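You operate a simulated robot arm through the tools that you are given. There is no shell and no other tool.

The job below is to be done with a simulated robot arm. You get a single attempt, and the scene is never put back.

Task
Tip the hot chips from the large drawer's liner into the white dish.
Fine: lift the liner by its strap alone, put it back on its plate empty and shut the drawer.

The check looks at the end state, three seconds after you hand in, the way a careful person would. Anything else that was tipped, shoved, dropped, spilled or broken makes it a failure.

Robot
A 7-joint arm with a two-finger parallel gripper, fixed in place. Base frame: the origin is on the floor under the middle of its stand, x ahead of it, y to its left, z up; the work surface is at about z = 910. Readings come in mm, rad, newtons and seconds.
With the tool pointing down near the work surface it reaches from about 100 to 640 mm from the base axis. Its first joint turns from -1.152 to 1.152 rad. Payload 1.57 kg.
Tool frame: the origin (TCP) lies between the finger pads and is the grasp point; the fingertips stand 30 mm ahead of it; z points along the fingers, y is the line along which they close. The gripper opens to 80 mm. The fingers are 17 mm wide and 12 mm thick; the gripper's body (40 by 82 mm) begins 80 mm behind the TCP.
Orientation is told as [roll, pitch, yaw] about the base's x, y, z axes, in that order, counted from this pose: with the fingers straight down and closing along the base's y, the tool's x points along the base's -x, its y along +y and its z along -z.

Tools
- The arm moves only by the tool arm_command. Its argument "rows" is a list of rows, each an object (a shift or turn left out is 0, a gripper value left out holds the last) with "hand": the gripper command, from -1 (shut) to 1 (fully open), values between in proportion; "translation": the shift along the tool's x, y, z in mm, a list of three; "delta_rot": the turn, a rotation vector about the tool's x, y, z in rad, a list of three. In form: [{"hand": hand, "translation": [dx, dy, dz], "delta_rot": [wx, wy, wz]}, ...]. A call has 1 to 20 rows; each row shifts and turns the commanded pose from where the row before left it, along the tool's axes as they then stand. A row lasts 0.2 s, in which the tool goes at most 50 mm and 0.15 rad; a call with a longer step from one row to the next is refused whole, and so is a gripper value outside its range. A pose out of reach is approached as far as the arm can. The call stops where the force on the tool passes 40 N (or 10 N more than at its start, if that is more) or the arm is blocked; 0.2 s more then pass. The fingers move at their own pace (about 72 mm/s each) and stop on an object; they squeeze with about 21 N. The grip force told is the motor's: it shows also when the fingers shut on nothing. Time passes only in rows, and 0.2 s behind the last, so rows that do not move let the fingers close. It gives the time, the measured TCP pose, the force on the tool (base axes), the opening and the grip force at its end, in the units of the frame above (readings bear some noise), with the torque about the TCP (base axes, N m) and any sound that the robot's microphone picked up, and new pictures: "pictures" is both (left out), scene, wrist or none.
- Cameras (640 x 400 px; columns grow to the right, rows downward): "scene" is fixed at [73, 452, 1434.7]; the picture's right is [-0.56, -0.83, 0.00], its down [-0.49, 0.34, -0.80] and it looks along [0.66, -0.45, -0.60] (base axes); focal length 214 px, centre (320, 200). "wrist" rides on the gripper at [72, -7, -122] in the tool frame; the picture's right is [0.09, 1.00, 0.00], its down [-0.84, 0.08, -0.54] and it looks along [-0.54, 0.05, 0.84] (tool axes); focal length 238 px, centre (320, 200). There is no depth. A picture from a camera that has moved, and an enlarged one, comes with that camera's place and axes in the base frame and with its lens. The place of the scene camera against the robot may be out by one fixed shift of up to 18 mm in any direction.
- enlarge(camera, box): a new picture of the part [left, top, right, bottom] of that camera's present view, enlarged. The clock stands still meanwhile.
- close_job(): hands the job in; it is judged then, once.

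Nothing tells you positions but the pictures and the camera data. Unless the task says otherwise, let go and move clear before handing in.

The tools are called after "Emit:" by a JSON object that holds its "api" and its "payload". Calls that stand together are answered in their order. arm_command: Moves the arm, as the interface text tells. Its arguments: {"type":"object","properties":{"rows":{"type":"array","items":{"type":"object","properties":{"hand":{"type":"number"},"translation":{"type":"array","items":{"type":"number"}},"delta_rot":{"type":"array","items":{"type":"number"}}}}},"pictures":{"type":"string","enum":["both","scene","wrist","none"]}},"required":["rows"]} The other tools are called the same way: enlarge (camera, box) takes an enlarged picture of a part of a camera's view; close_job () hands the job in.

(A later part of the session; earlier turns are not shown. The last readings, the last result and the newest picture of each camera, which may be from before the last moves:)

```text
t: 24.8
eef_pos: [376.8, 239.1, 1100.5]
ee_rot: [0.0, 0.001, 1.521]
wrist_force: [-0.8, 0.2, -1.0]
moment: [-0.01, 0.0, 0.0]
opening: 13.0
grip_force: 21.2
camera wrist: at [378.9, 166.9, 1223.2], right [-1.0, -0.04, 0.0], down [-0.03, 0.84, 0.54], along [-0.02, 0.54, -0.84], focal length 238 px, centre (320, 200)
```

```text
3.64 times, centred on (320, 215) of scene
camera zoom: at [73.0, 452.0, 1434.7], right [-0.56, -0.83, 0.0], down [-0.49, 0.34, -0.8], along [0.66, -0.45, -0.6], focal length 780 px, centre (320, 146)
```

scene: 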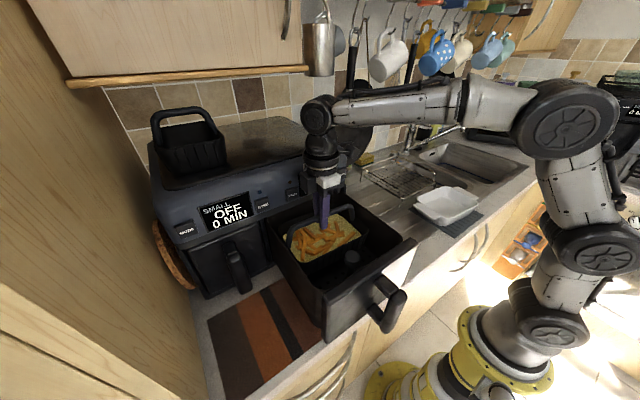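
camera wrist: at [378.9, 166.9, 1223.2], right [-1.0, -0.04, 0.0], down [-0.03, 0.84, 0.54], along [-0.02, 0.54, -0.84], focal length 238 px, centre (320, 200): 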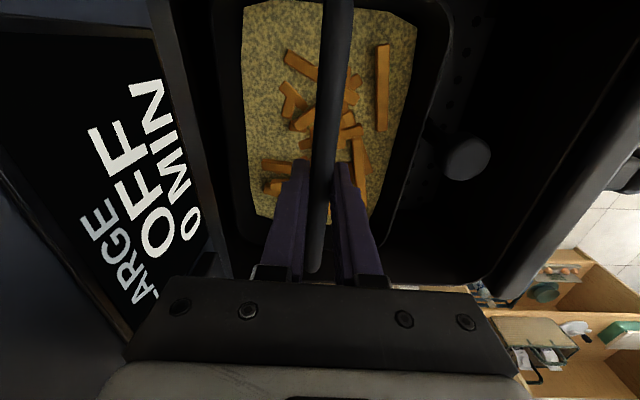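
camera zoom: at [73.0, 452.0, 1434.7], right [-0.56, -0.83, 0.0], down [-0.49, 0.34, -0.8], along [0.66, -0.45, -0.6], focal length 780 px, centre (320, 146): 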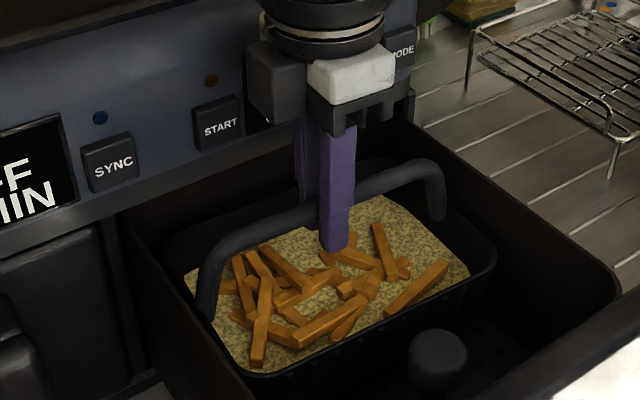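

The liner hangs level and feels light. I'll check the gap between its front wall and the knob before I drift toward -x.

Emit:
{"api": "enlarge", "payload": {"camera": "wrist", "box": [330, 0, 530, 250]}}

Emit:
{"api": "enlarge", "payload": {"camera": "wrist", "box": [130, 0, 330, 250]}}

```text
1.60 times, centred on (430, 125) of wrist
camera zoom: at [378.9, 166.9, 1223.2], right [-1.0, -0.04, 0.0], down [-0.03, 0.84, 0.54], along [-0.02, 0.54, -0.84], focal length 381 px, centre (144, 320)
```

zoom: 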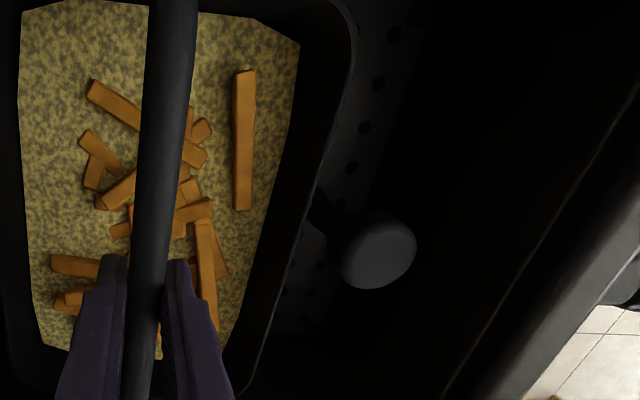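

```text
1.60 times, centred on (230, 125) of wrist
camera zoom: at [378.9, 166.9, 1223.2], right [-1.0, -0.04, 0.0], down [-0.03, 0.84, 0.54], along [-0.02, 0.54, -0.84], focal length 381 px, centre (464, 320)
```

zoom: 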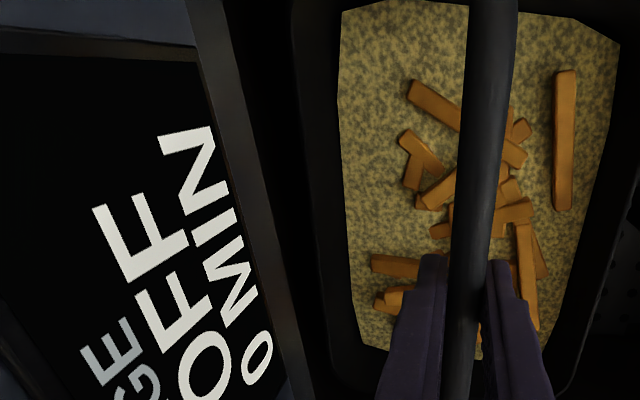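

The fit between the knob and the fryer's lip is too tight to lift the liner out here. I'll set the liner back down where it was, let go, and pull the drawer out a bit further first.

Emit:
{"api": "arm_command", "payload": {"rows": [{"hand": -1, "translation": [0, 0, 8]}, {"translation": [0, 0, 8]}, {"translation": [0, 0, 5]}, {"translation": [0, 0, 3]}, {"translation": [0, 0, 0]}], "pictures": "both"}}

```text
t: 26.0
eef_pos: [377.5, 238.8, 1077.7]
ee_rot: [0.001, -0.002, 1.518]
wrist_force: [0.1, 0.4, -0.7]
moment: [0.01, 0.01, 0.01]
opening: 12.7
grip_force: 20.6
camera wrist: at [379.2, 166.0, 1199.7], right [-1.0, -0.04, 0.0], down [-0.03, 0.84, 0.54], along [-0.02, 0.54, -0.84], focal length 238 px, centre (320, 200)
```

scene: 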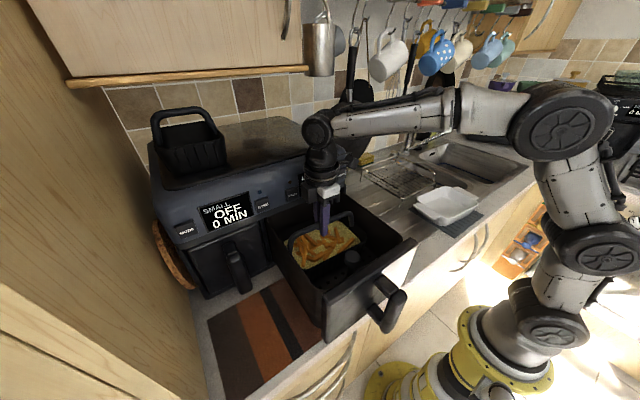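
wrist: 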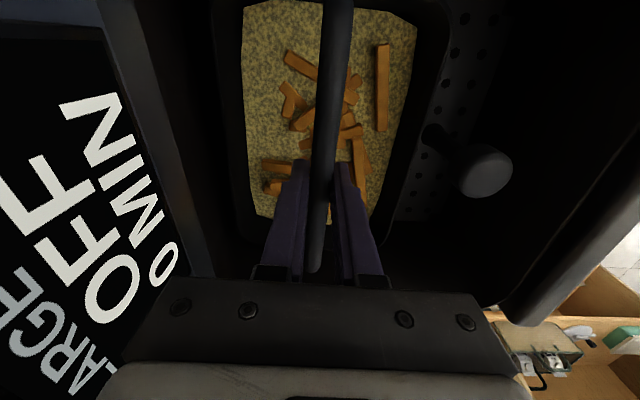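

Emit:
{"api": "arm_command", "payload": {"rows": [{"hand": -1, "translation": [0, 0, 1.5]}, {"translation": [0, 0, 0]}, {"translation": [0, 0, 0]}], "pictures": "none"}}

```text
t: 26.8
eef_pos: [377.6, 238.2, 1075.7]
ee_rot: [-0.001, -0.001, 1.519]
wrist_force: [-0.5, -1.8, 2.7]
moment: [-0.02, 0.03, -0.03]
opening: 12.7
grip_force: 21.3
```

The upward force shows the liner is resting on the plate again. I'll open, rise clear and turn the hand back to take the handle.

Emit:
{"api": "arm_command", "payload": {"rows": [{"hand": -0.3}, {"hand": 0.3}, {"hand": 1}, {"hand": 1}, {"hand": 1, "translation": [0, 0, -20]}, {"translation": [0, 0, -40]}, {"translation": [0, 0, -45]}, {"translation": [0, 30, -25]}, {"translation": [0, 45, 0], "delta_rot": [0, 0, 0.15]}, {"delta_rot": [0, 0, 0.15]}, {"delta_rot": [0, 0, 0.15]}, {"delta_rot": [0, 0, 0.15]}, {"delta_rot": [0, 0, 0.15]}, {"delta_rot": [0, 0, 0.15]}, {"delta_rot": [0, 0, 0.15]}, {"delta_rot": [0, 0, 0.15]}, {"delta_rot": [0, 0, 0.15]}, {"delta_rot": [0, 0, 0.15]}, {"delta_rot": [0, 0, 0.018]}], "pictures": "both"}}

```text
t: 30.8
eef_pos: [304.3, 242.8, 1205.6]
ee_rot: [0.001, 0.0, -0.002]
wrist_force: [-0.2, -0.1, -0.1]
moment: [0.01, -0.01, 0.02]
opening: 79.7
grip_force: 0.1
camera wrist: at [230.1, 235.7, 1328.5], right [-0.09, 1.0, 0.0], down [0.84, 0.08, 0.54], along [0.54, 0.05, -0.84], focal length 238 px, centre (320, 200)
```

scene: 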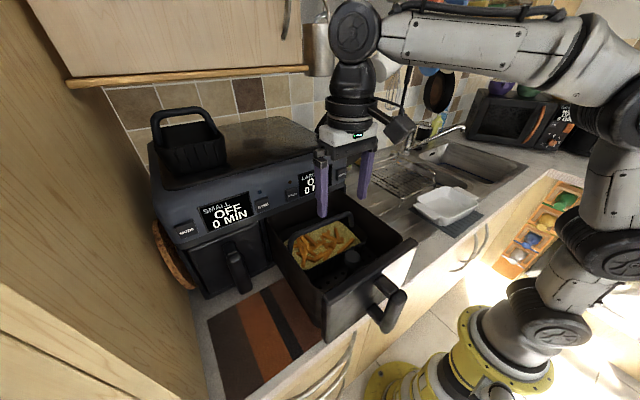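
wrist: 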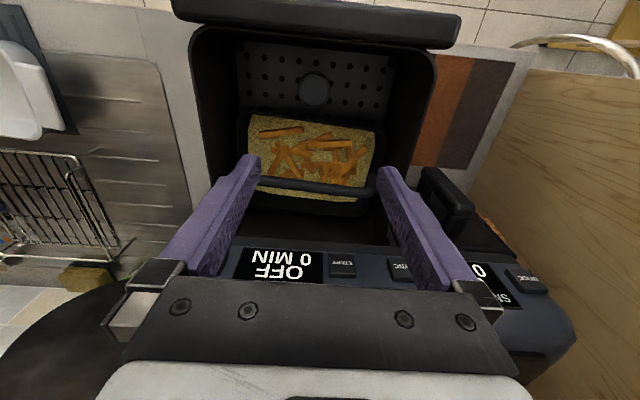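

The liner is back on its plate. I'll return to the handle at about (149, 233) and grip it again.

Emit:
{"api": "arm_command", "payload": {"rows": [{"hand": 1, "translation": [40, -3, 0]}, {"translation": [40, -3, 0]}, {"translation": [40, -3, 0]}, {"translation": [34, 0, 0]}, {"translation": [0, 0, 40]}, {"translation": [0, 0, 40]}, {"translation": [0, 0, 40]}, {"translation": [0, 0, 40]}, {"translation": [0, 0, 0]}], "pictures": "both"}}

```text
t: 32.8
eef_pos: [147.7, 235.8, 1042.3]
ee_rot: [0.0, 0.0, 0.001]
wrist_force: [-0.9, -1.2, 0.4]
moment: [0.0, 0.01, 0.04]
opening: 80.1
grip_force: 0.0
camera wrist: at [74.7, 228.6, 1165.0], right [-0.09, 1.0, 0.0], down [0.84, 0.08, 0.54], along [0.54, 0.05, -0.84], focal length 238 px, centre (320, 200)
```

scene: 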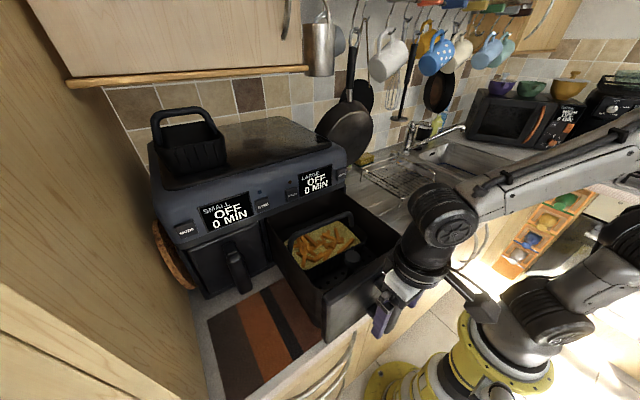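
wrist: 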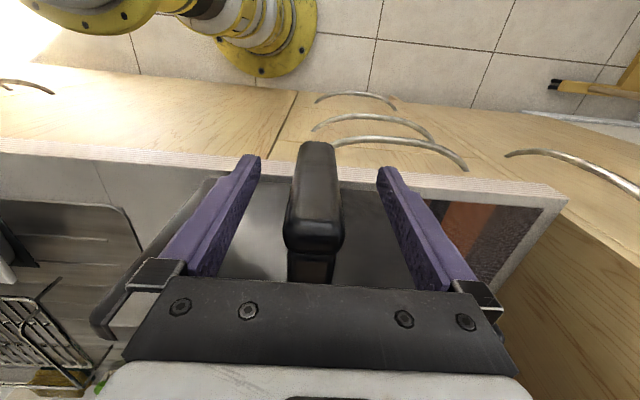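

Emit:
{"api": "arm_command", "payload": {"rows": [{"hand": 1, "translation": [0, -2.5, 0]}, {"hand": -0.1}, {"hand": -0.1}, {"hand": -1}, {"hand": -1}, {"hand": -1}], "pictures": "none"}}

```text
t: 34.2
eef_pos: [148.5, 232.8, 1043.8]
ee_rot: [0.0, -0.002, 0.001]
wrist_force: [-0.2, 21.2, -1.5]
moment: [-2.17, 0.2, -0.05]
opening: 32.1
grip_force: 40.9
```

The handle is gripped again. I'll pull it gently by another 30 mm or so.

Emit:
{"api": "arm_command", "payload": {"rows": [{"hand": -1, "translation": [3, 1, 0]}, {"translation": [6, 1, 0]}, {"translation": [7, 0, 0]}, {"translation": [7, 0, 0]}, {"translation": [6, 0, 0]}, {"translation": [0, 0, 0]}], "pictures": "both"}}

Emit:
{"api": "enlarge", "payload": {"camera": "scene", "box": [250, 170, 400, 310]}}

```text
t: 35.6
eef_pos: [119.9, 232.7, 1044.1]
ee_rot: [-0.002, 0.001, -0.001]
wrist_force: [0.5, 7.9, -28.3]
moment: [1.42, -0.21, -0.14]
opening: 31.8
grip_force: 40.5
camera wrist: at [47.1, 226.5, 1166.5], right [-0.09, 1.0, 0.0], down [0.84, 0.08, 0.54], along [0.54, 0.05, -0.84], focal length 238 px, centre (320, 200)
```

scene: 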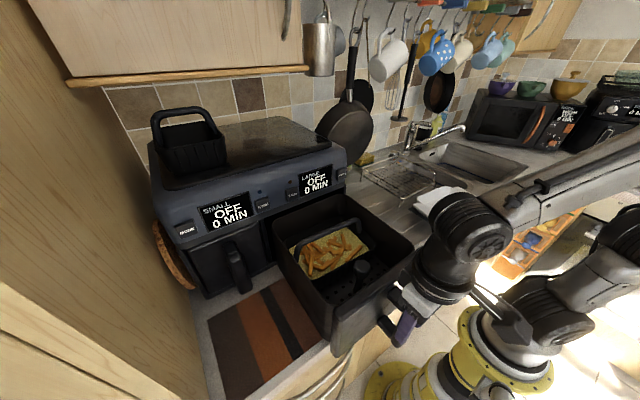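
wrist: 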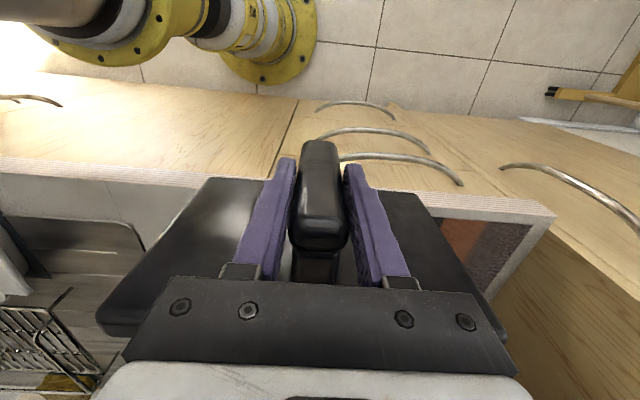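

```text
2.86 times, centred on (325, 240) of scene
camera zoom: at [73.1, 452.4, 1434.5], right [-0.56, -0.83, 0.0], down [-0.49, 0.34, -0.8], along [0.66, -0.45, -0.6], focal length 613 px, centre (306, 86)
```

zoom: 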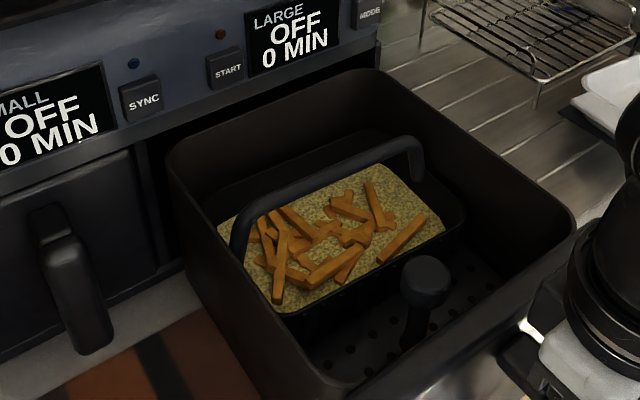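

The whole drawer, including its rear wall, is now ahead of the fryer's lip, so it is out far enough. There's about 28 N pulling down on the hand, so I'll ease down slightly before letting go to avoid a drop.

Emit:
{"api": "arm_command", "payload": {"rows": [{"hand": -1, "translation": [0, 0, 1]}, {"translation": [0, 0, 0]}, {"translation": [0, 0, 0]}], "pictures": "none"}}

```text
t: 36.4
eef_pos: [120.1, 232.4, 1043.7]
ee_rot: [0.001, 0.0, 0.0]
wrist_force: [-2.1, 12.6, -10.4]
moment: [-1.03, 1.28, -0.09]
opening: 31.9
grip_force: 40.7
```

The load changes stiffly with position, so the drawer is well supported. I'll let go and return to the strap, now expected at about x=348.

Emit:
{"api": "arm_command", "payload": {"rows": [{"hand": -1, "translation": [0, 0.5, 0.5]}, {"hand": 0.2}, {"hand": 1}, {"hand": 1}, {"hand": 1, "translation": [0, 0, -20]}, {"translation": [0, 0, -40]}, {"translation": [0, 0, -50]}, {"translation": [0, 0, -50]}, {"translation": [-40, 0, -20]}, {"translation": [-45, 0, 0]}, {"translation": [-45, 0, 0]}, {"translation": [-45, 0, 0]}, {"translation": [0, 0, 0]}], "pictures": "both"}}

Emit:
{"api": "enlarge", "payload": {"camera": "scene", "box": [250, 170, 400, 310]}}

```text
t: 39.2
eef_pos: [296.8, 235.8, 1223.2]
ee_rot: [0.0, 0.0, 0.0]
wrist_force: [0.7, 0.4, 0.2]
moment: [0.0, 0.02, -0.03]
opening: 80.3
grip_force: 0.1
camera wrist: at [223.9, 228.4, 1345.6], right [-0.09, 1.0, 0.0], down [0.84, 0.08, 0.54], along [0.54, 0.05, -0.84], focal length 238 px, centre (320, 200)
```

scene: 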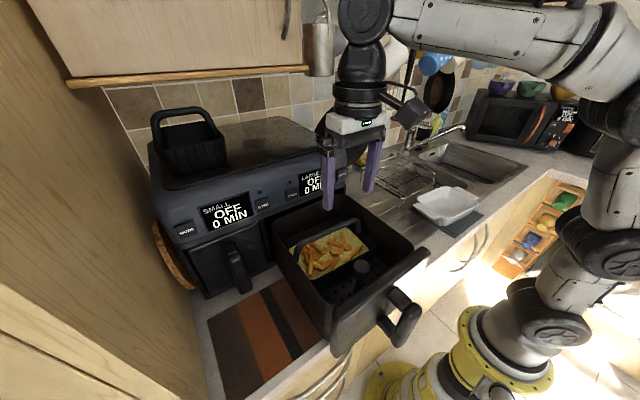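
wrist: 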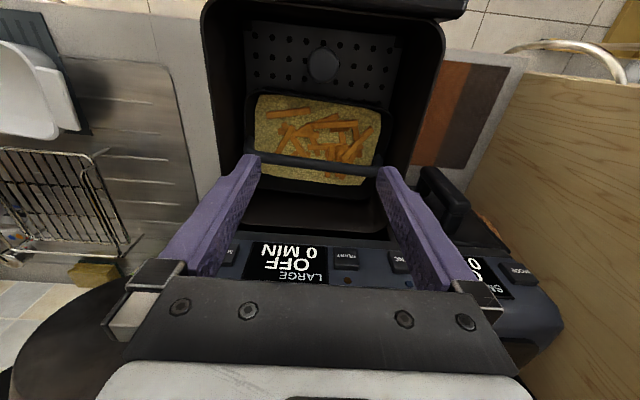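

```text
2.86 times, centred on (325, 240) of scene
camera zoom: at [73.0, 452.0, 1434.7], right [-0.56, -0.83, 0.0], down [-0.49, 0.34, -0.8], along [0.66, -0.45, -0.6], focal length 613 px, centre (306, 86)
```

zoom: 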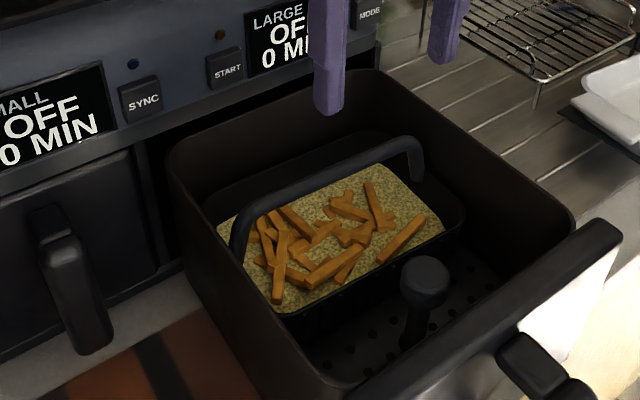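

Emit:
{"api": "arm_command", "payload": {"rows": [{"hand": 1, "delta_rot": [0, 0, -0.15]}, {"delta_rot": [0, 0, -0.15]}, {"delta_rot": [0, 0, -0.15]}, {"delta_rot": [0, 0, -0.15]}, {"delta_rot": [0, 0, -0.15]}, {"delta_rot": [0, 0, -0.15]}, {"delta_rot": [0, 0, -0.15]}, {"delta_rot": [0, 0, -0.15]}, {"delta_rot": [0, 0, -0.15]}, {"delta_rot": [0, 0, -0.15]}, {"delta_rot": [0, 0, -0.018]}, {"translation": [-3, -26, 0]}, {"translation": [-2.5, -26, 0]}, {"translation": [0, 0, 40]}, {"translation": [0, 0, 40]}, {"translation": [0, 0, 0]}], "pictures": "both"}}

Emit:
{"api": "enlarge", "payload": {"camera": "wrist", "box": [170, 0, 470, 290]}}

```text
t: 42.6
eef_pos: [349.7, 238.2, 1144.5]
ee_rot: [0.001, -0.002, 1.518]
wrist_force: [-0.1, 0.0, -0.7]
moment: [0.05, 0.04, 0.01]
opening: 80.0
grip_force: 0.0
camera wrist: at [351.3, 165.5, 1266.1], right [-1.0, -0.04, 0.0], down [-0.03, 0.84, 0.54], along [-0.02, 0.54, -0.84], focal length 238 px, centre (320, 200)
```

scene: 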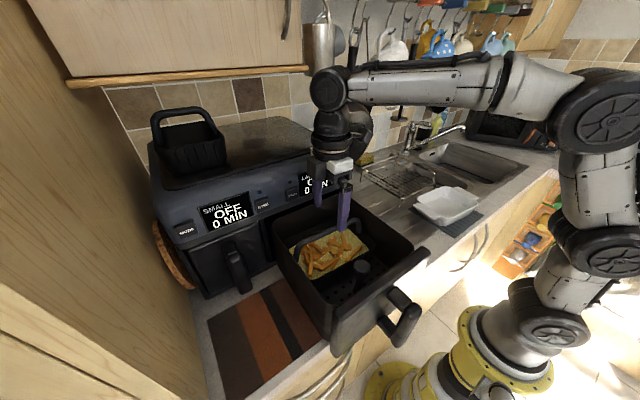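
wrist: 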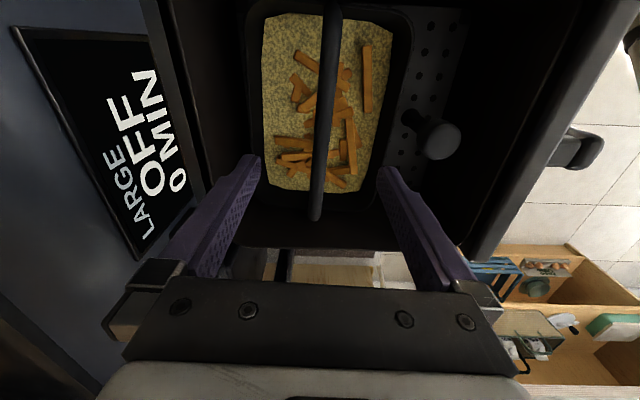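

```text
1.38 times, centred on (320, 145) of wrist
camera zoom: at [351.3, 165.5, 1266.1], right [-1.0, -0.04, 0.0], down [-0.03, 0.84, 0.54], along [-0.02, 0.54, -0.84], focal length 329 px, centre (320, 276)
```

zoom: 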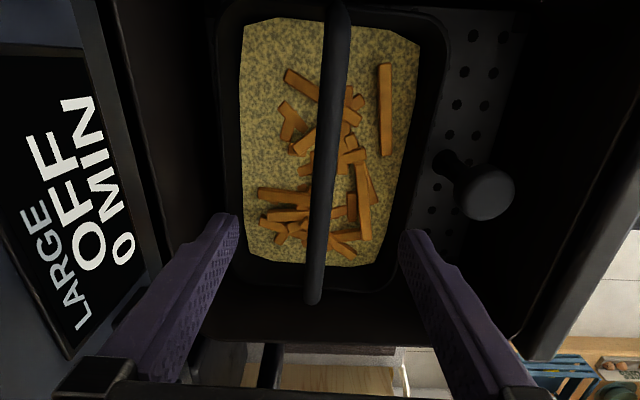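

The strap is again between the fingers. I'll nudge 2 mm, descend and close on it.

Emit:
{"api": "arm_command", "payload": {"rows": [{"hand": 1, "translation": [0, 2, 25]}, {"translation": [0, 0, 25]}, {"translation": [0, 0, 18]}, {"translation": [0, 0, 0]}, {"hand": -0.3}, {"hand": -0.3}, {"hand": -1}, {"hand": -1}, {"hand": -1}, {"hand": -1}], "pictures": "wrist"}}

```text
t: 44.8
eef_pos: [347.9, 236.1, 1077.1]
ee_rot: [0.0, 0.001, 1.519]
wrist_force: [0.5, -0.7, 0.4]
moment: [0.01, -0.01, -0.02]
opening: 13.1
grip_force: 21.4
camera wrist: at [349.9, 164.4, 1199.7], right [-1.0, -0.04, 0.0], down [-0.03, 0.84, 0.54], along [-0.02, 0.54, -0.84], focal length 238 px, centre (320, 200)
```

wrist: 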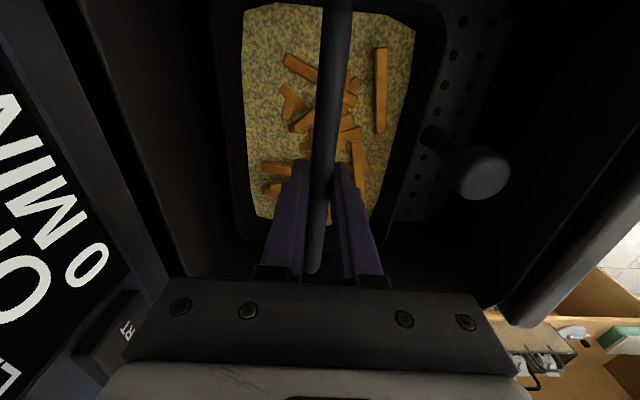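

The strap is held. I'll lift straight up in steps, checking that the liner stays level and clears the lip and knob.

Emit:
{"api": "arm_command", "payload": {"rows": [{"hand": -1, "translation": [0, 0, -4]}, {"translation": [0, 0, -8]}, {"translation": [0, 0, -10]}, {"translation": [0, 0, -12]}, {"translation": [0, 0, -12]}, {"translation": [0, 0, -12]}, {"translation": [0, 0, -12]}, {"translation": [0, 0, 0]}], "pictures": "both"}}

Emit:
{"api": "enlarge", "payload": {"camera": "scene", "box": [250, 150, 400, 290]}}

```text
t: 46.6
eef_pos: [344.9, 236.3, 1146.7]
ee_rot: [-0.001, 0.001, 1.516]
wrist_force: [0.9, 0.0, -1.3]
moment: [0.0, -0.03, 0.02]
opening: 13.1
grip_force: 21.3
camera wrist: at [346.8, 163.4, 1269.0], right [-1.0, -0.04, 0.0], down [-0.03, 0.84, 0.54], along [-0.02, 0.54, -0.84], focal length 238 px, centre (320, 200)
```

scene: 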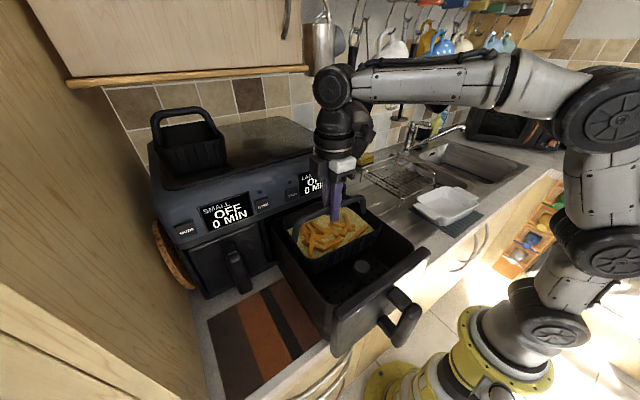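
wrist: 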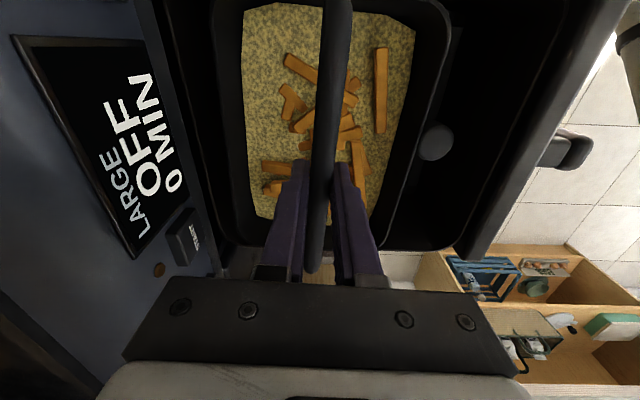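

```text
2.86 times, centred on (325, 220) of scene
camera zoom: at [73.0, 452.0, 1434.7], right [-0.56, -0.83, 0.0], down [-0.49, 0.34, -0.8], along [0.66, -0.45, -0.6], focal length 613 px, centre (306, 143)
```

zoom: 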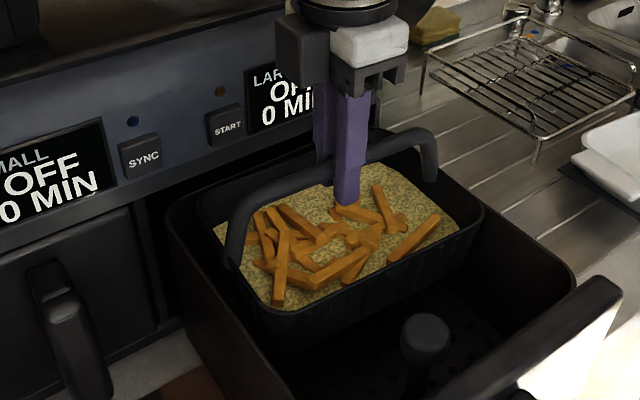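

The liner is rising level and clear. I'll continue up until its bottom is well above the drawer walls.

Emit:
{"api": "arm_command", "payload": {"rows": [{"hand": -1, "translation": [0, 0, -10]}, {"translation": [0, 0, -15]}, {"translation": [0, 0, -15]}, {"translation": [0, 0, -15]}, {"translation": [0, 0, -15]}, {"translation": [0, 0, -15]}, {"translation": [0, 0, -15]}, {"translation": [0, 0, -10]}, {"translation": [0, 0, 0]}], "pictures": "both"}}

Emit:
{"api": "enlarge", "payload": {"camera": "scene", "box": [250, 130, 420, 290]}}

```text
t: 48.6
eef_pos: [345.1, 237.7, 1257.2]
ee_rot: [0.001, -0.001, 1.519]
wrist_force: [-0.1, 0.5, -0.1]
moment: [-0.04, -0.02, -0.03]
opening: 13.0
grip_force: 20.9
camera wrist: at [347.3, 165.1, 1379.6], right [-1.0, -0.04, 0.0], down [-0.03, 0.84, 0.54], along [-0.02, 0.54, -0.84], focal length 238 px, centre (320, 200)
```

scene: 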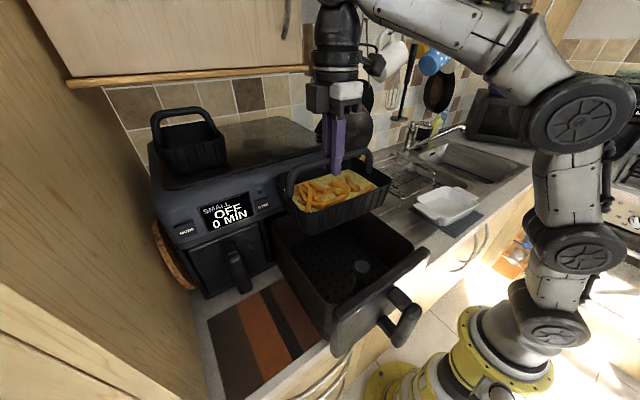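
wrist: 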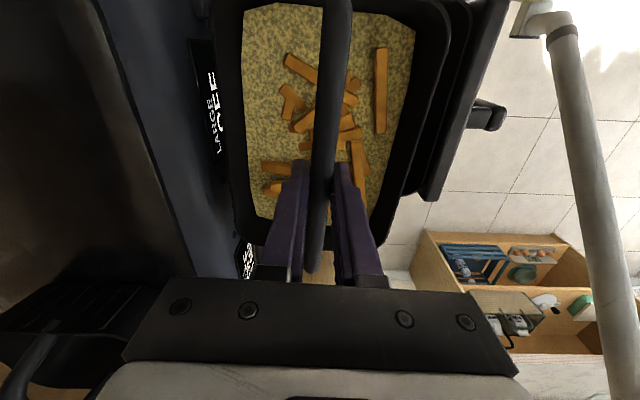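

```text
2.50 times, centred on (335, 210) of scene
camera zoom: at [73.0, 452.0, 1434.7], right [-0.56, -0.83, 0.0], down [-0.49, 0.34, -0.8], along [0.66, -0.45, -0.6], focal length 536 px, centre (282, 175)
```

zoom: 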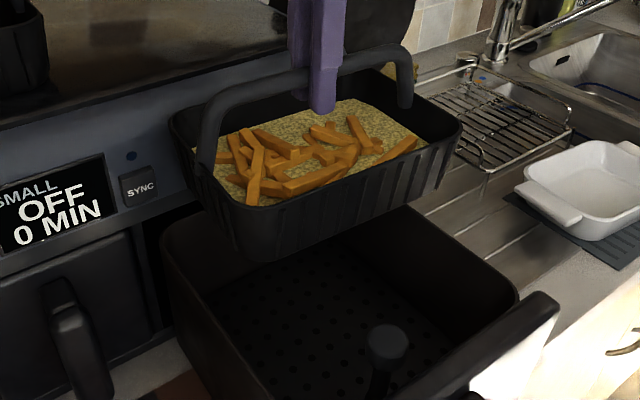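

The liner is out and hanging level with the chips in it. I'll carry it toward the dish along -y, slowly, and check halfway.

Emit:
{"api": "arm_command", "payload": {"rows": [{"hand": -1, "translation": [4, 0, -3]}, {"translation": [9, 0, -3]}, {"translation": [14, 0, -3]}, {"translation": [18, 0, -3]}, {"translation": [20, 0, -3]}, {"translation": [20, 0, 0]}, {"translation": [20, 0, 0]}, {"translation": [20, 0, 0]}, {"translation": [20, 0, 0]}, {"translation": [20, 0, 0]}, {"translation": [20, 0, 0]}, {"translation": [16, 0, 0]}, {"translation": [12, 0, 0]}, {"translation": [6, 0, 0]}, {"translation": [0, 0, 0]}], "pictures": "both"}}

```text
t: 51.8
eef_pos: [334.9, 17.2, 1270.6]
ee_rot: [0.001, -0.001, 1.521]
wrist_force: [1.0, -0.2, 0.1]
moment: [0.02, -0.03, -0.02]
opening: 12.9
grip_force: 21.1
camera wrist: at [337.2, -54.3, 1393.3], right [-1.0, -0.04, 0.0], down [-0.03, 0.84, 0.54], along [-0.02, 0.54, -0.84], focal length 238 px, centre (320, 200)
```

scene: 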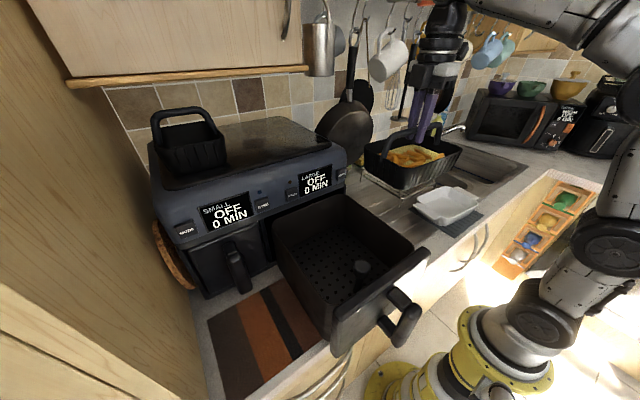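
wrist: 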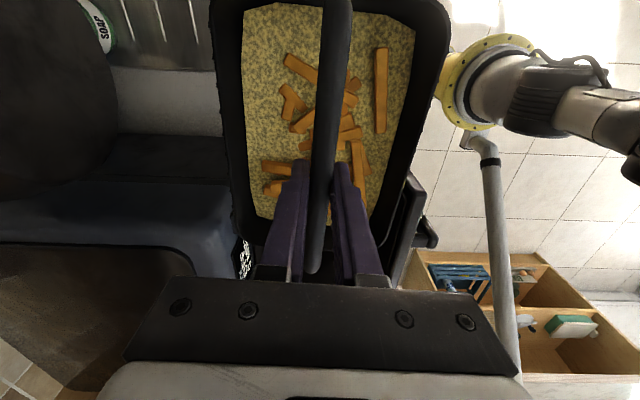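

Nothing swings in the grip. I'll locate the dish precisely in the scene view before going over it.

Emit:
{"api": "enlarge", "payload": {"camera": "scene", "box": [390, 165, 510, 245]}}

Emit:
{"api": "enlarge", "payload": {"camera": "scene", "box": [350, 100, 490, 220]}}

```text
5.00 times, centred on (450, 205) of scene
camera zoom: at [73.0, 452.0, 1434.7], right [-0.56, -0.83, 0.0], down [-0.49, 0.34, -0.8], along [0.66, -0.45, -0.6], focal length 1072 px, centre (-330, 175)
```

zoom: 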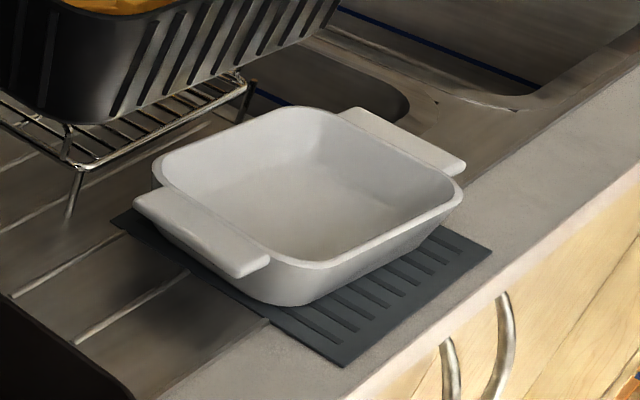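

```text
3.33 times, centred on (420, 160) of scene
camera zoom: at [73.0, 452.0, 1434.7], right [-0.56, -0.83, 0.0], down [-0.49, 0.34, -0.8], along [0.66, -0.45, -0.6], focal length 715 px, centre (-13, 333)
```

zoom: 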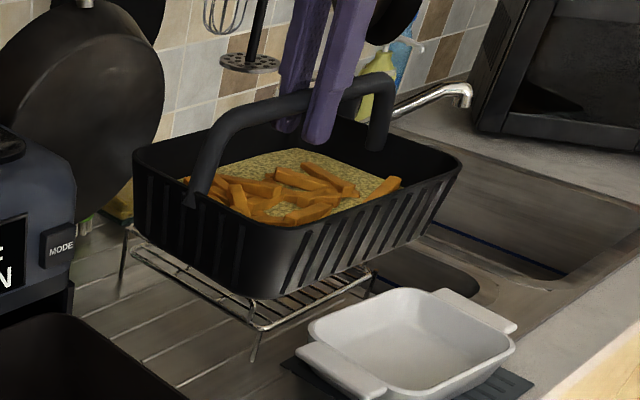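

The dish centre is at about (323, -272) with its rim near z=960. I'll carry the liner on until the hand is over about (323, -223), high up, and then turn it so that one corner of the liner can serve as the spout.

Emit:
{"api": "arm_command", "payload": {"rows": [{"hand": -1, "translation": [5, 0, 0]}, {"translation": [10, 0, 0]}, {"translation": [15, 0, 0]}, {"translation": [20, 0, 0]}, {"translation": [20, 0, 0]}, {"translation": [20, 0, 0]}, {"translation": [20, 0, 0]}, {"translation": [20, 0, 0]}, {"translation": [20, 0, 0]}, {"translation": [20, 0, 0]}, {"translation": [20, 0, 0]}, {"translation": [20, 0, 0]}, {"translation": [15, 0, 0]}, {"translation": [10, 0, 0]}, {"translation": [5, 0, 0]}, {"translation": [0, 0, 0]}], "pictures": "both"}}

```text
t: 55.2
eef_pos: [320.8, -221.2, 1270.2]
ee_rot: [0.002, 0.0, 1.519]
wrist_force: [0.1, -0.2, 0.1]
moment: [-0.02, -0.01, 0.0]
opening: 13.1
grip_force: 21.1
camera wrist: at [322.4, -294.1, 1392.3], right [-1.0, -0.04, 0.0], down [-0.03, 0.84, 0.54], along [-0.02, 0.54, -0.84], focal length 238 px, centre (320, 200)
```

scene: 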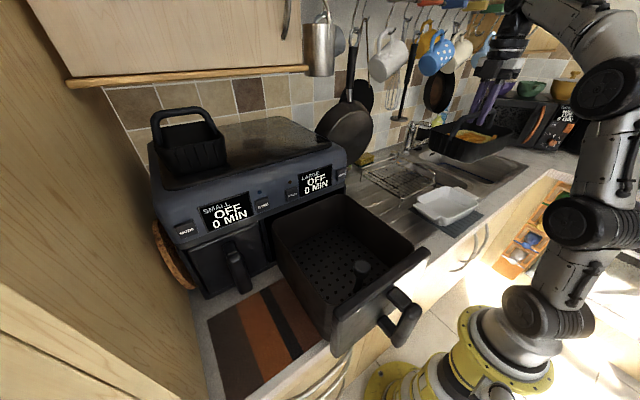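
wrist: 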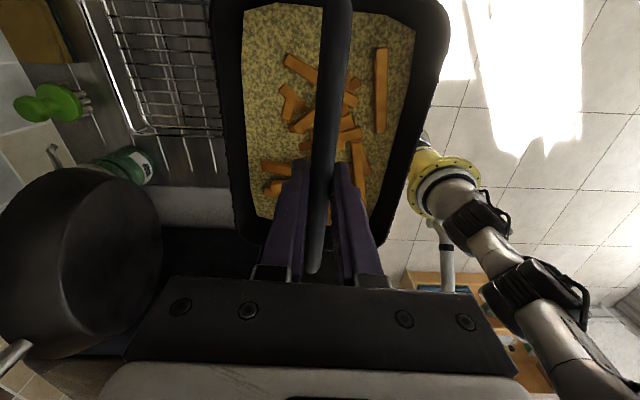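

The liner is over the dish area. I'll now turn the hand by about -0.645 rad in yaw so the liner's corner points along +y.

Emit:
{"api": "arm_command", "payload": {"rows": [{"hand": -1, "delta_rot": [0, 0, 0.04]}, {"delta_rot": [0, 0, 0.08]}, {"delta_rot": [0, 0, 0.1]}, {"delta_rot": [0, 0, 0.1]}, {"delta_rot": [0, 0, 0.1]}, {"delta_rot": [0, 0, 0.1]}, {"delta_rot": [0, 0, 0.08]}, {"delta_rot": [0, 0, 0.045]}, {"delta_rot": [0, 0, 0]}], "pictures": "both"}}

Emit:
{"api": "enlarge", "payload": {"camera": "scene", "box": [390, 60, 580, 250]}}

```text
t: 57.2
eef_pos: [321.6, -222.2, 1270.4]
ee_rot: [0.0, 0.0, 0.874]
wrist_force: [-0.9, 0.6, -0.5]
moment: [0.01, 0.0, 0.03]
opening: 13.0
grip_force: 20.9
camera wrist: at [278.7, -281.3, 1392.4], right [-0.82, 0.57, 0.0], down [0.48, 0.69, 0.54], along [0.31, 0.45, -0.84], focal length 238 px, centre (320, 200)
```

scene: 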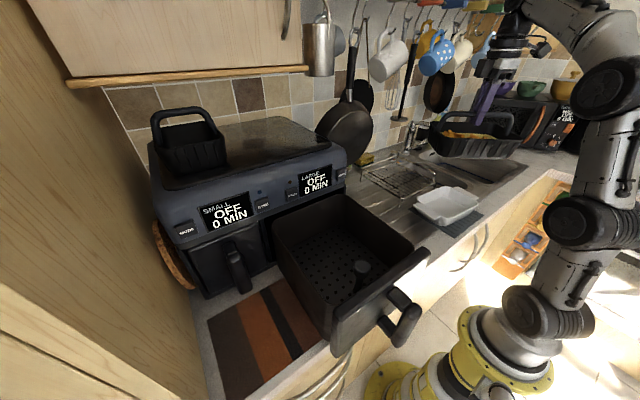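
wrist: 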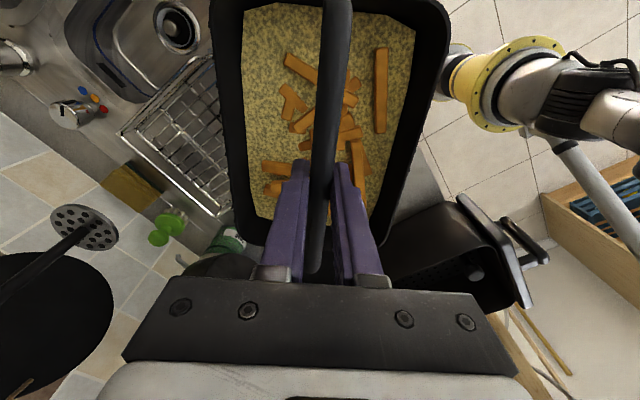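

```text
2.11 times, centred on (485, 155) of scene
camera zoom: at [73.0, 452.0, 1434.7], right [-0.56, -0.83, 0.0], down [-0.49, 0.34, -0.8], along [0.66, -0.45, -0.6], focal length 452 px, centre (-27, 295)
```

zoom: 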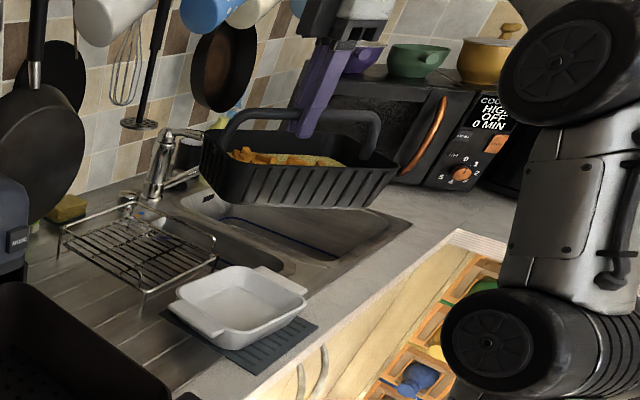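

Now a small test tilt of about 0.3 rad, well above the dish, to see whether the grip holds the liner's attitude.

Emit:
{"api": "arm_command", "payload": {"rows": [{"hand": -1, "delta_rot": [0.018, 0.024, 0]}, {"delta_rot": [0.036, 0.048, 0]}, {"delta_rot": [0.036, 0.048, 0]}, {"delta_rot": [0.036, 0.048, 0]}, {"delta_rot": [0.036, 0.048, 0]}, {"delta_rot": [0.018, 0.024, 0]}, {"delta_rot": [0, 0, 0]}], "pictures": "both"}}

Emit:
{"api": "enlarge", "payload": {"camera": "scene", "box": [390, 60, 580, 250]}}

```text
t: 58.8
eef_pos: [322.1, -222.4, 1271.8]
ee_rot: [-0.182, 0.24, 0.851]
wrist_force: [-0.2, 0.0, -0.2]
moment: [0.0, 0.02, -0.02]
opening: 13.0
grip_force: 20.6
camera wrist: at [280.9, -243.4, 1405.7], right [-0.82, 0.55, -0.15], down [0.49, 0.82, 0.31], along [0.29, 0.18, -0.94], focal length 238 px, centre (320, 200)
```

scene: 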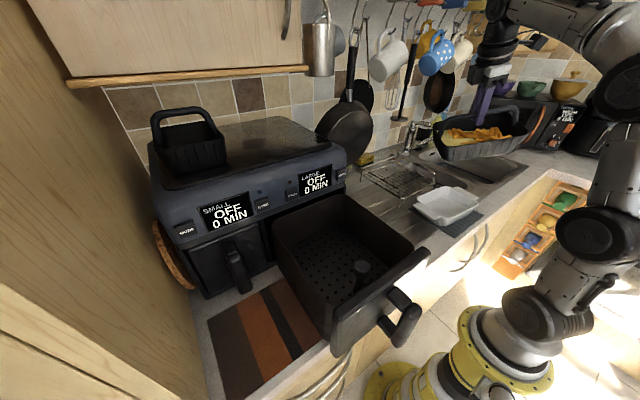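
wrist: 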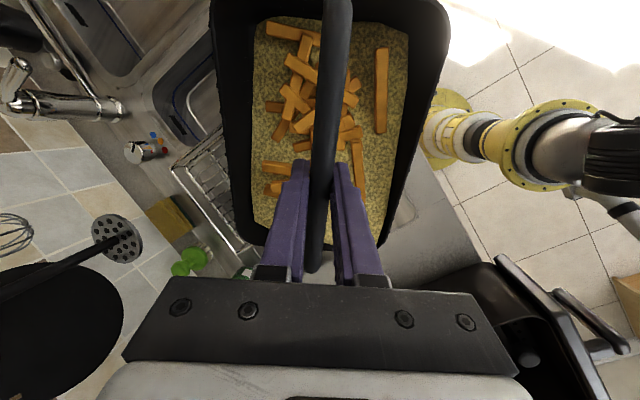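

```text
2.11 times, centred on (485, 155) of scene
camera zoom: at [73.0, 452.0, 1434.7], right [-0.56, -0.83, 0.0], down [-0.49, 0.34, -0.8], along [0.66, -0.45, -0.6], focal length 452 px, centre (-27, 295)
```

zoom: 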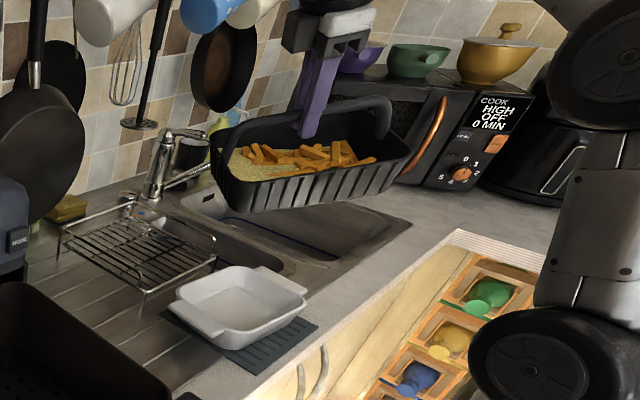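

Emit:
{"api": "enlarge", "payload": {"camera": "wrist", "box": [190, 0, 480, 290]}}

```text
1.38 times, centred on (335, 145) of wrist
camera zoom: at [280.9, -243.4, 1405.7], right [-0.82, 0.55, -0.15], down [0.49, 0.82, 0.31], along [0.29, 0.18, -0.94], focal length 329 px, centre (299, 276)
```

zoom: 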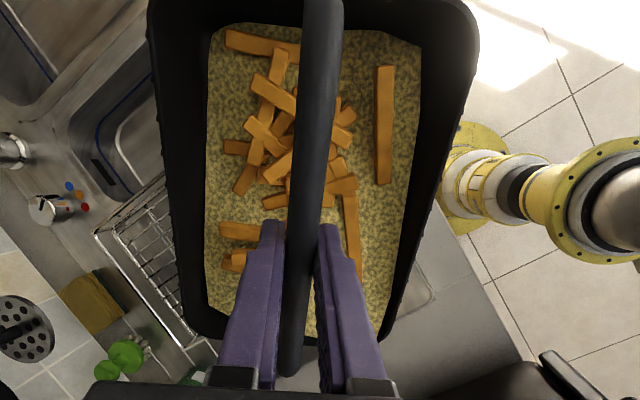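

The liner pivots almost freely about the fingers' closing axis: it swung back past level and the chips slid toward one end, so tilting about that axis won't hold. I'll bring the tool upright again, and then tilt only about the strap's own axis to see whether that holds.

Emit:
{"api": "arm_command", "payload": {"rows": [{"hand": -1, "delta_rot": [-0.018, -0.024, 0]}, {"delta_rot": [-0.036, -0.048, 0]}, {"delta_rot": [-0.036, -0.048, 0]}, {"delta_rot": [-0.036, -0.048, 0]}, {"delta_rot": [-0.036, -0.048, 0]}, {"delta_rot": [-0.018, -0.024, 0]}, {"delta_rot": [0, 0, 0]}, {"delta_rot": [0, 0, 0]}], "pictures": "both"}}

Emit:
{"api": "enlarge", "payload": {"camera": "wrist", "box": [190, 0, 480, 290]}}

Emit:
{"api": "enlarge", "payload": {"camera": "scene", "box": [400, 60, 560, 180]}}

```text
t: 60.6
eef_pos: [321.0, -222.0, 1269.9]
ee_rot: [0.002, 0.001, 0.873]
wrist_force: [0.1, 0.2, -0.3]
moment: [0.0, 0.03, 0.0]
opening: 13.3
grip_force: 21.0
camera wrist: at [278.4, -281.4, 1393.6], right [-0.82, 0.57, 0.0], down [0.48, 0.69, 0.54], along [0.31, 0.45, -0.84], focal length 238 px, centre (320, 200)
```

scene: 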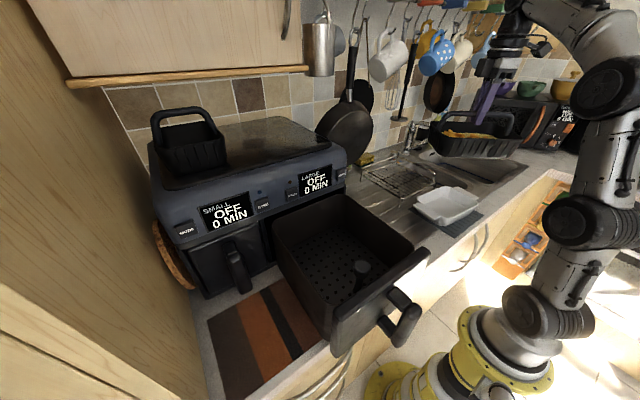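
wrist: 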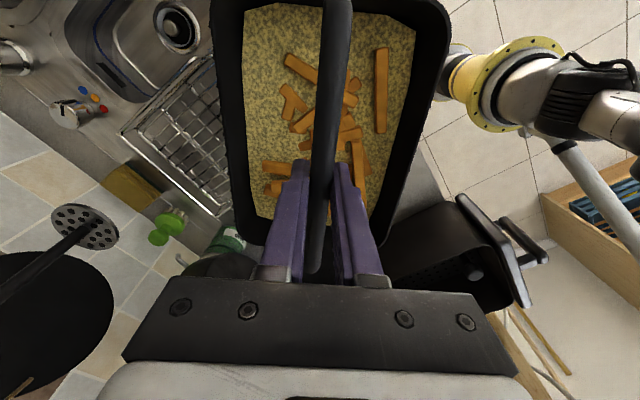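

```text
1.38 times, centred on (335, 145) of wrist
camera zoom: at [278.4, -281.4, 1393.6], right [-0.82, 0.57, 0.0], down [0.48, 0.69, 0.54], along [0.31, 0.45, -0.84], focal length 329 px, centre (299, 276)
```

zoom: 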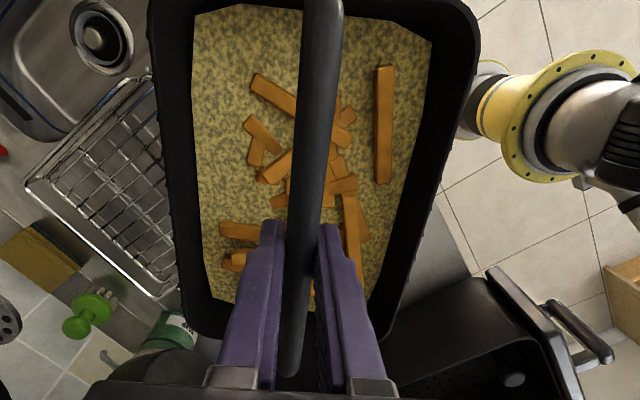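

```text
3.33 times, centred on (480, 120) of scene
camera zoom: at [73.0, 452.0, 1434.7], right [-0.56, -0.83, 0.0], down [-0.49, 0.34, -0.8], along [0.66, -0.45, -0.6], focal length 715 px, centre (-213, 467)
```

zoom: 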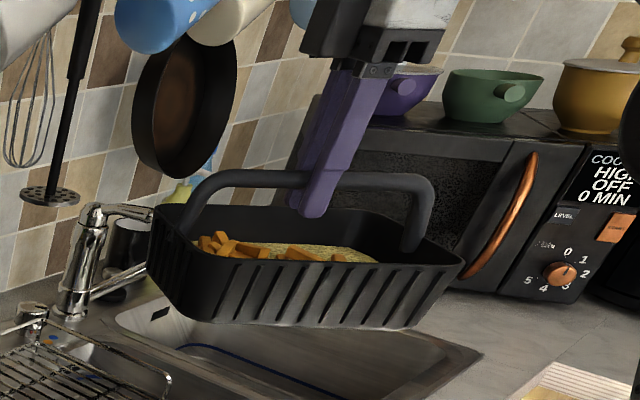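

On comparing the views, the liner did not slip: the rim and the sticks sit exactly where they were, and only the level of the loose bed shifted with the tilt. Before going on I'll check that nothing spilled below.

Emit:
{"api": "enlarge", "payload": {"camera": "scene", "box": [340, 140, 520, 260]}}

Emit:
{"api": "enlarge", "payload": {"camera": "wrist", "box": [220, 0, 430, 130]}}

```text
3.33 times, centred on (430, 200) of scene
camera zoom: at [73.0, 452.0, 1434.7], right [-0.56, -0.83, 0.0], down [-0.49, 0.34, -0.8], along [0.66, -0.45, -0.6], focal length 715 px, centre (-47, 200)
```

zoom: 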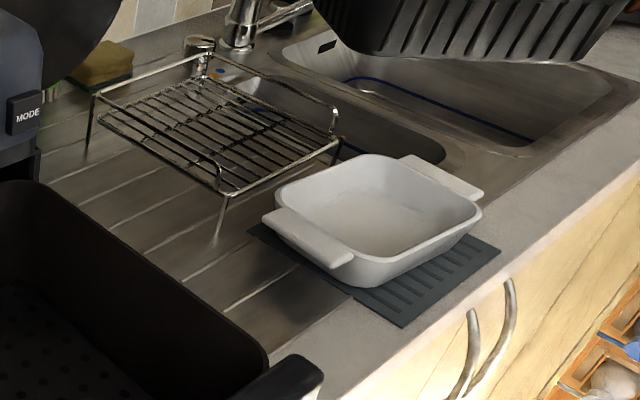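

```text
3.05 times, centred on (325, 65) of wrist
camera zoom: at [278.4, -281.4, 1393.6], right [-0.82, 0.57, 0.0], down [0.48, 0.69, 0.54], along [0.31, 0.45, -0.84], focal length 726 px, centre (305, 611)
```

zoom: 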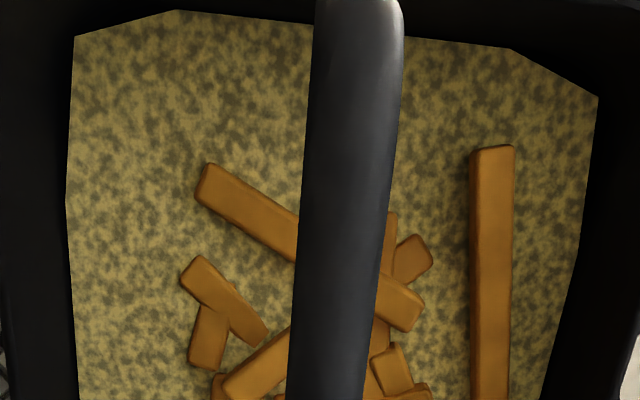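

Nothing has spilled, and the grip holds the liner firmly at any tilt. I'll move so that the liner's low corner will be over the dish before tilting: hand to about (323, -366), then down to z≈1150.

Emit:
{"api": "arm_command", "payload": {"rows": [{"hand": -1, "translation": [4, -3.5, 3]}, {"translation": [9, -8, 6]}, {"translation": [14, -12, 8]}, {"translation": [16, -14, 10]}, {"translation": [16, -14, 10]}, {"translation": [16, -14, 10]}, {"translation": [15, -12.6, 10]}, {"translation": [11, -9, 8]}, {"translation": [6, -5, 6]}, {"translation": [2, -2, 4]}, {"translation": [0, 0, 0]}], "pictures": "both"}}

Emit:
{"api": "enlarge", "payload": {"camera": "scene", "box": [380, 60, 580, 250]}}

```text
t: 63.0
eef_pos: [323.6, -368.9, 1197.1]
ee_rot: [-0.002, 0.001, 0.873]
wrist_force: [-0.1, 0.8, -0.1]
moment: [-0.03, 0.04, 0.02]
opening: 13.0
grip_force: 21.2
camera wrist: at [282.6, -427.5, 1319.2], right [-0.82, 0.57, 0.0], down [0.48, 0.69, 0.54], along [0.31, 0.45, -0.84], focal length 238 px, centre (320, 200)
```

scene: 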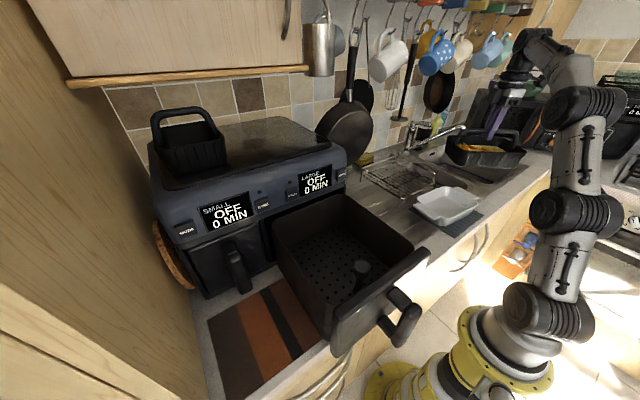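
wrist: 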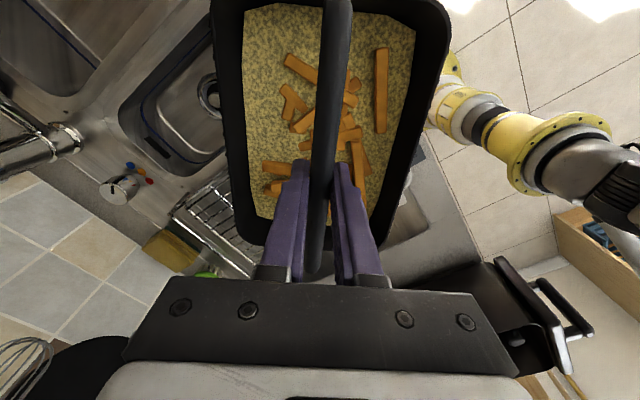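

```text
2.11 times, centred on (480, 155) of scene
camera zoom: at [73.0, 452.0, 1434.7], right [-0.56, -0.83, 0.0], down [-0.49, 0.34, -0.8], along [0.66, -0.45, -0.6], focal length 452 px, centre (-17, 295)
```

zoom: 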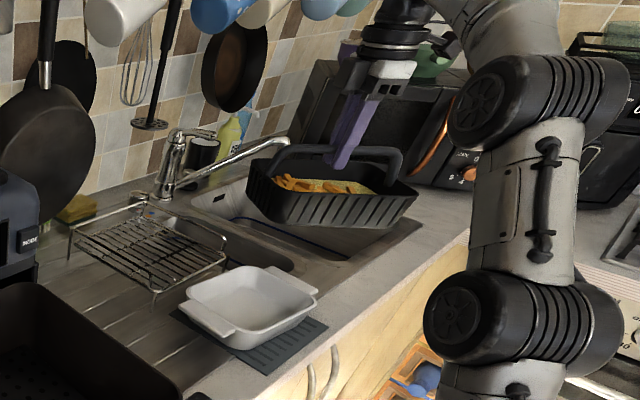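

Emit:
{"api": "enlarge", "payload": {"camera": "wrist", "box": [340, 100, 540, 300]}}

```text
2.00 times, centred on (440, 200) of wrist
camera zoom: at [282.6, -427.5, 1319.2], right [-0.82, 0.57, 0.0], down [0.48, 0.69, 0.54], along [0.31, 0.45, -0.84], focal length 477 px, centre (80, 200)
```

zoom: 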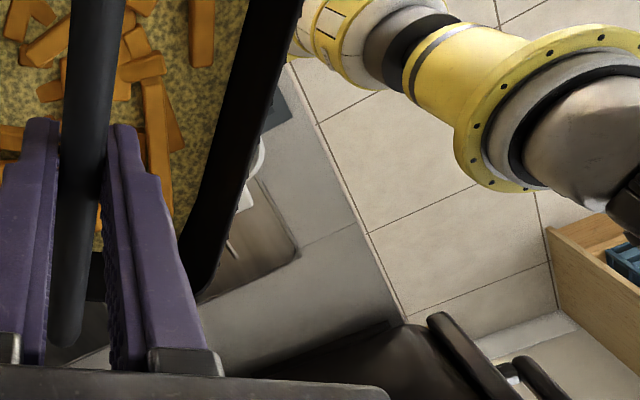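

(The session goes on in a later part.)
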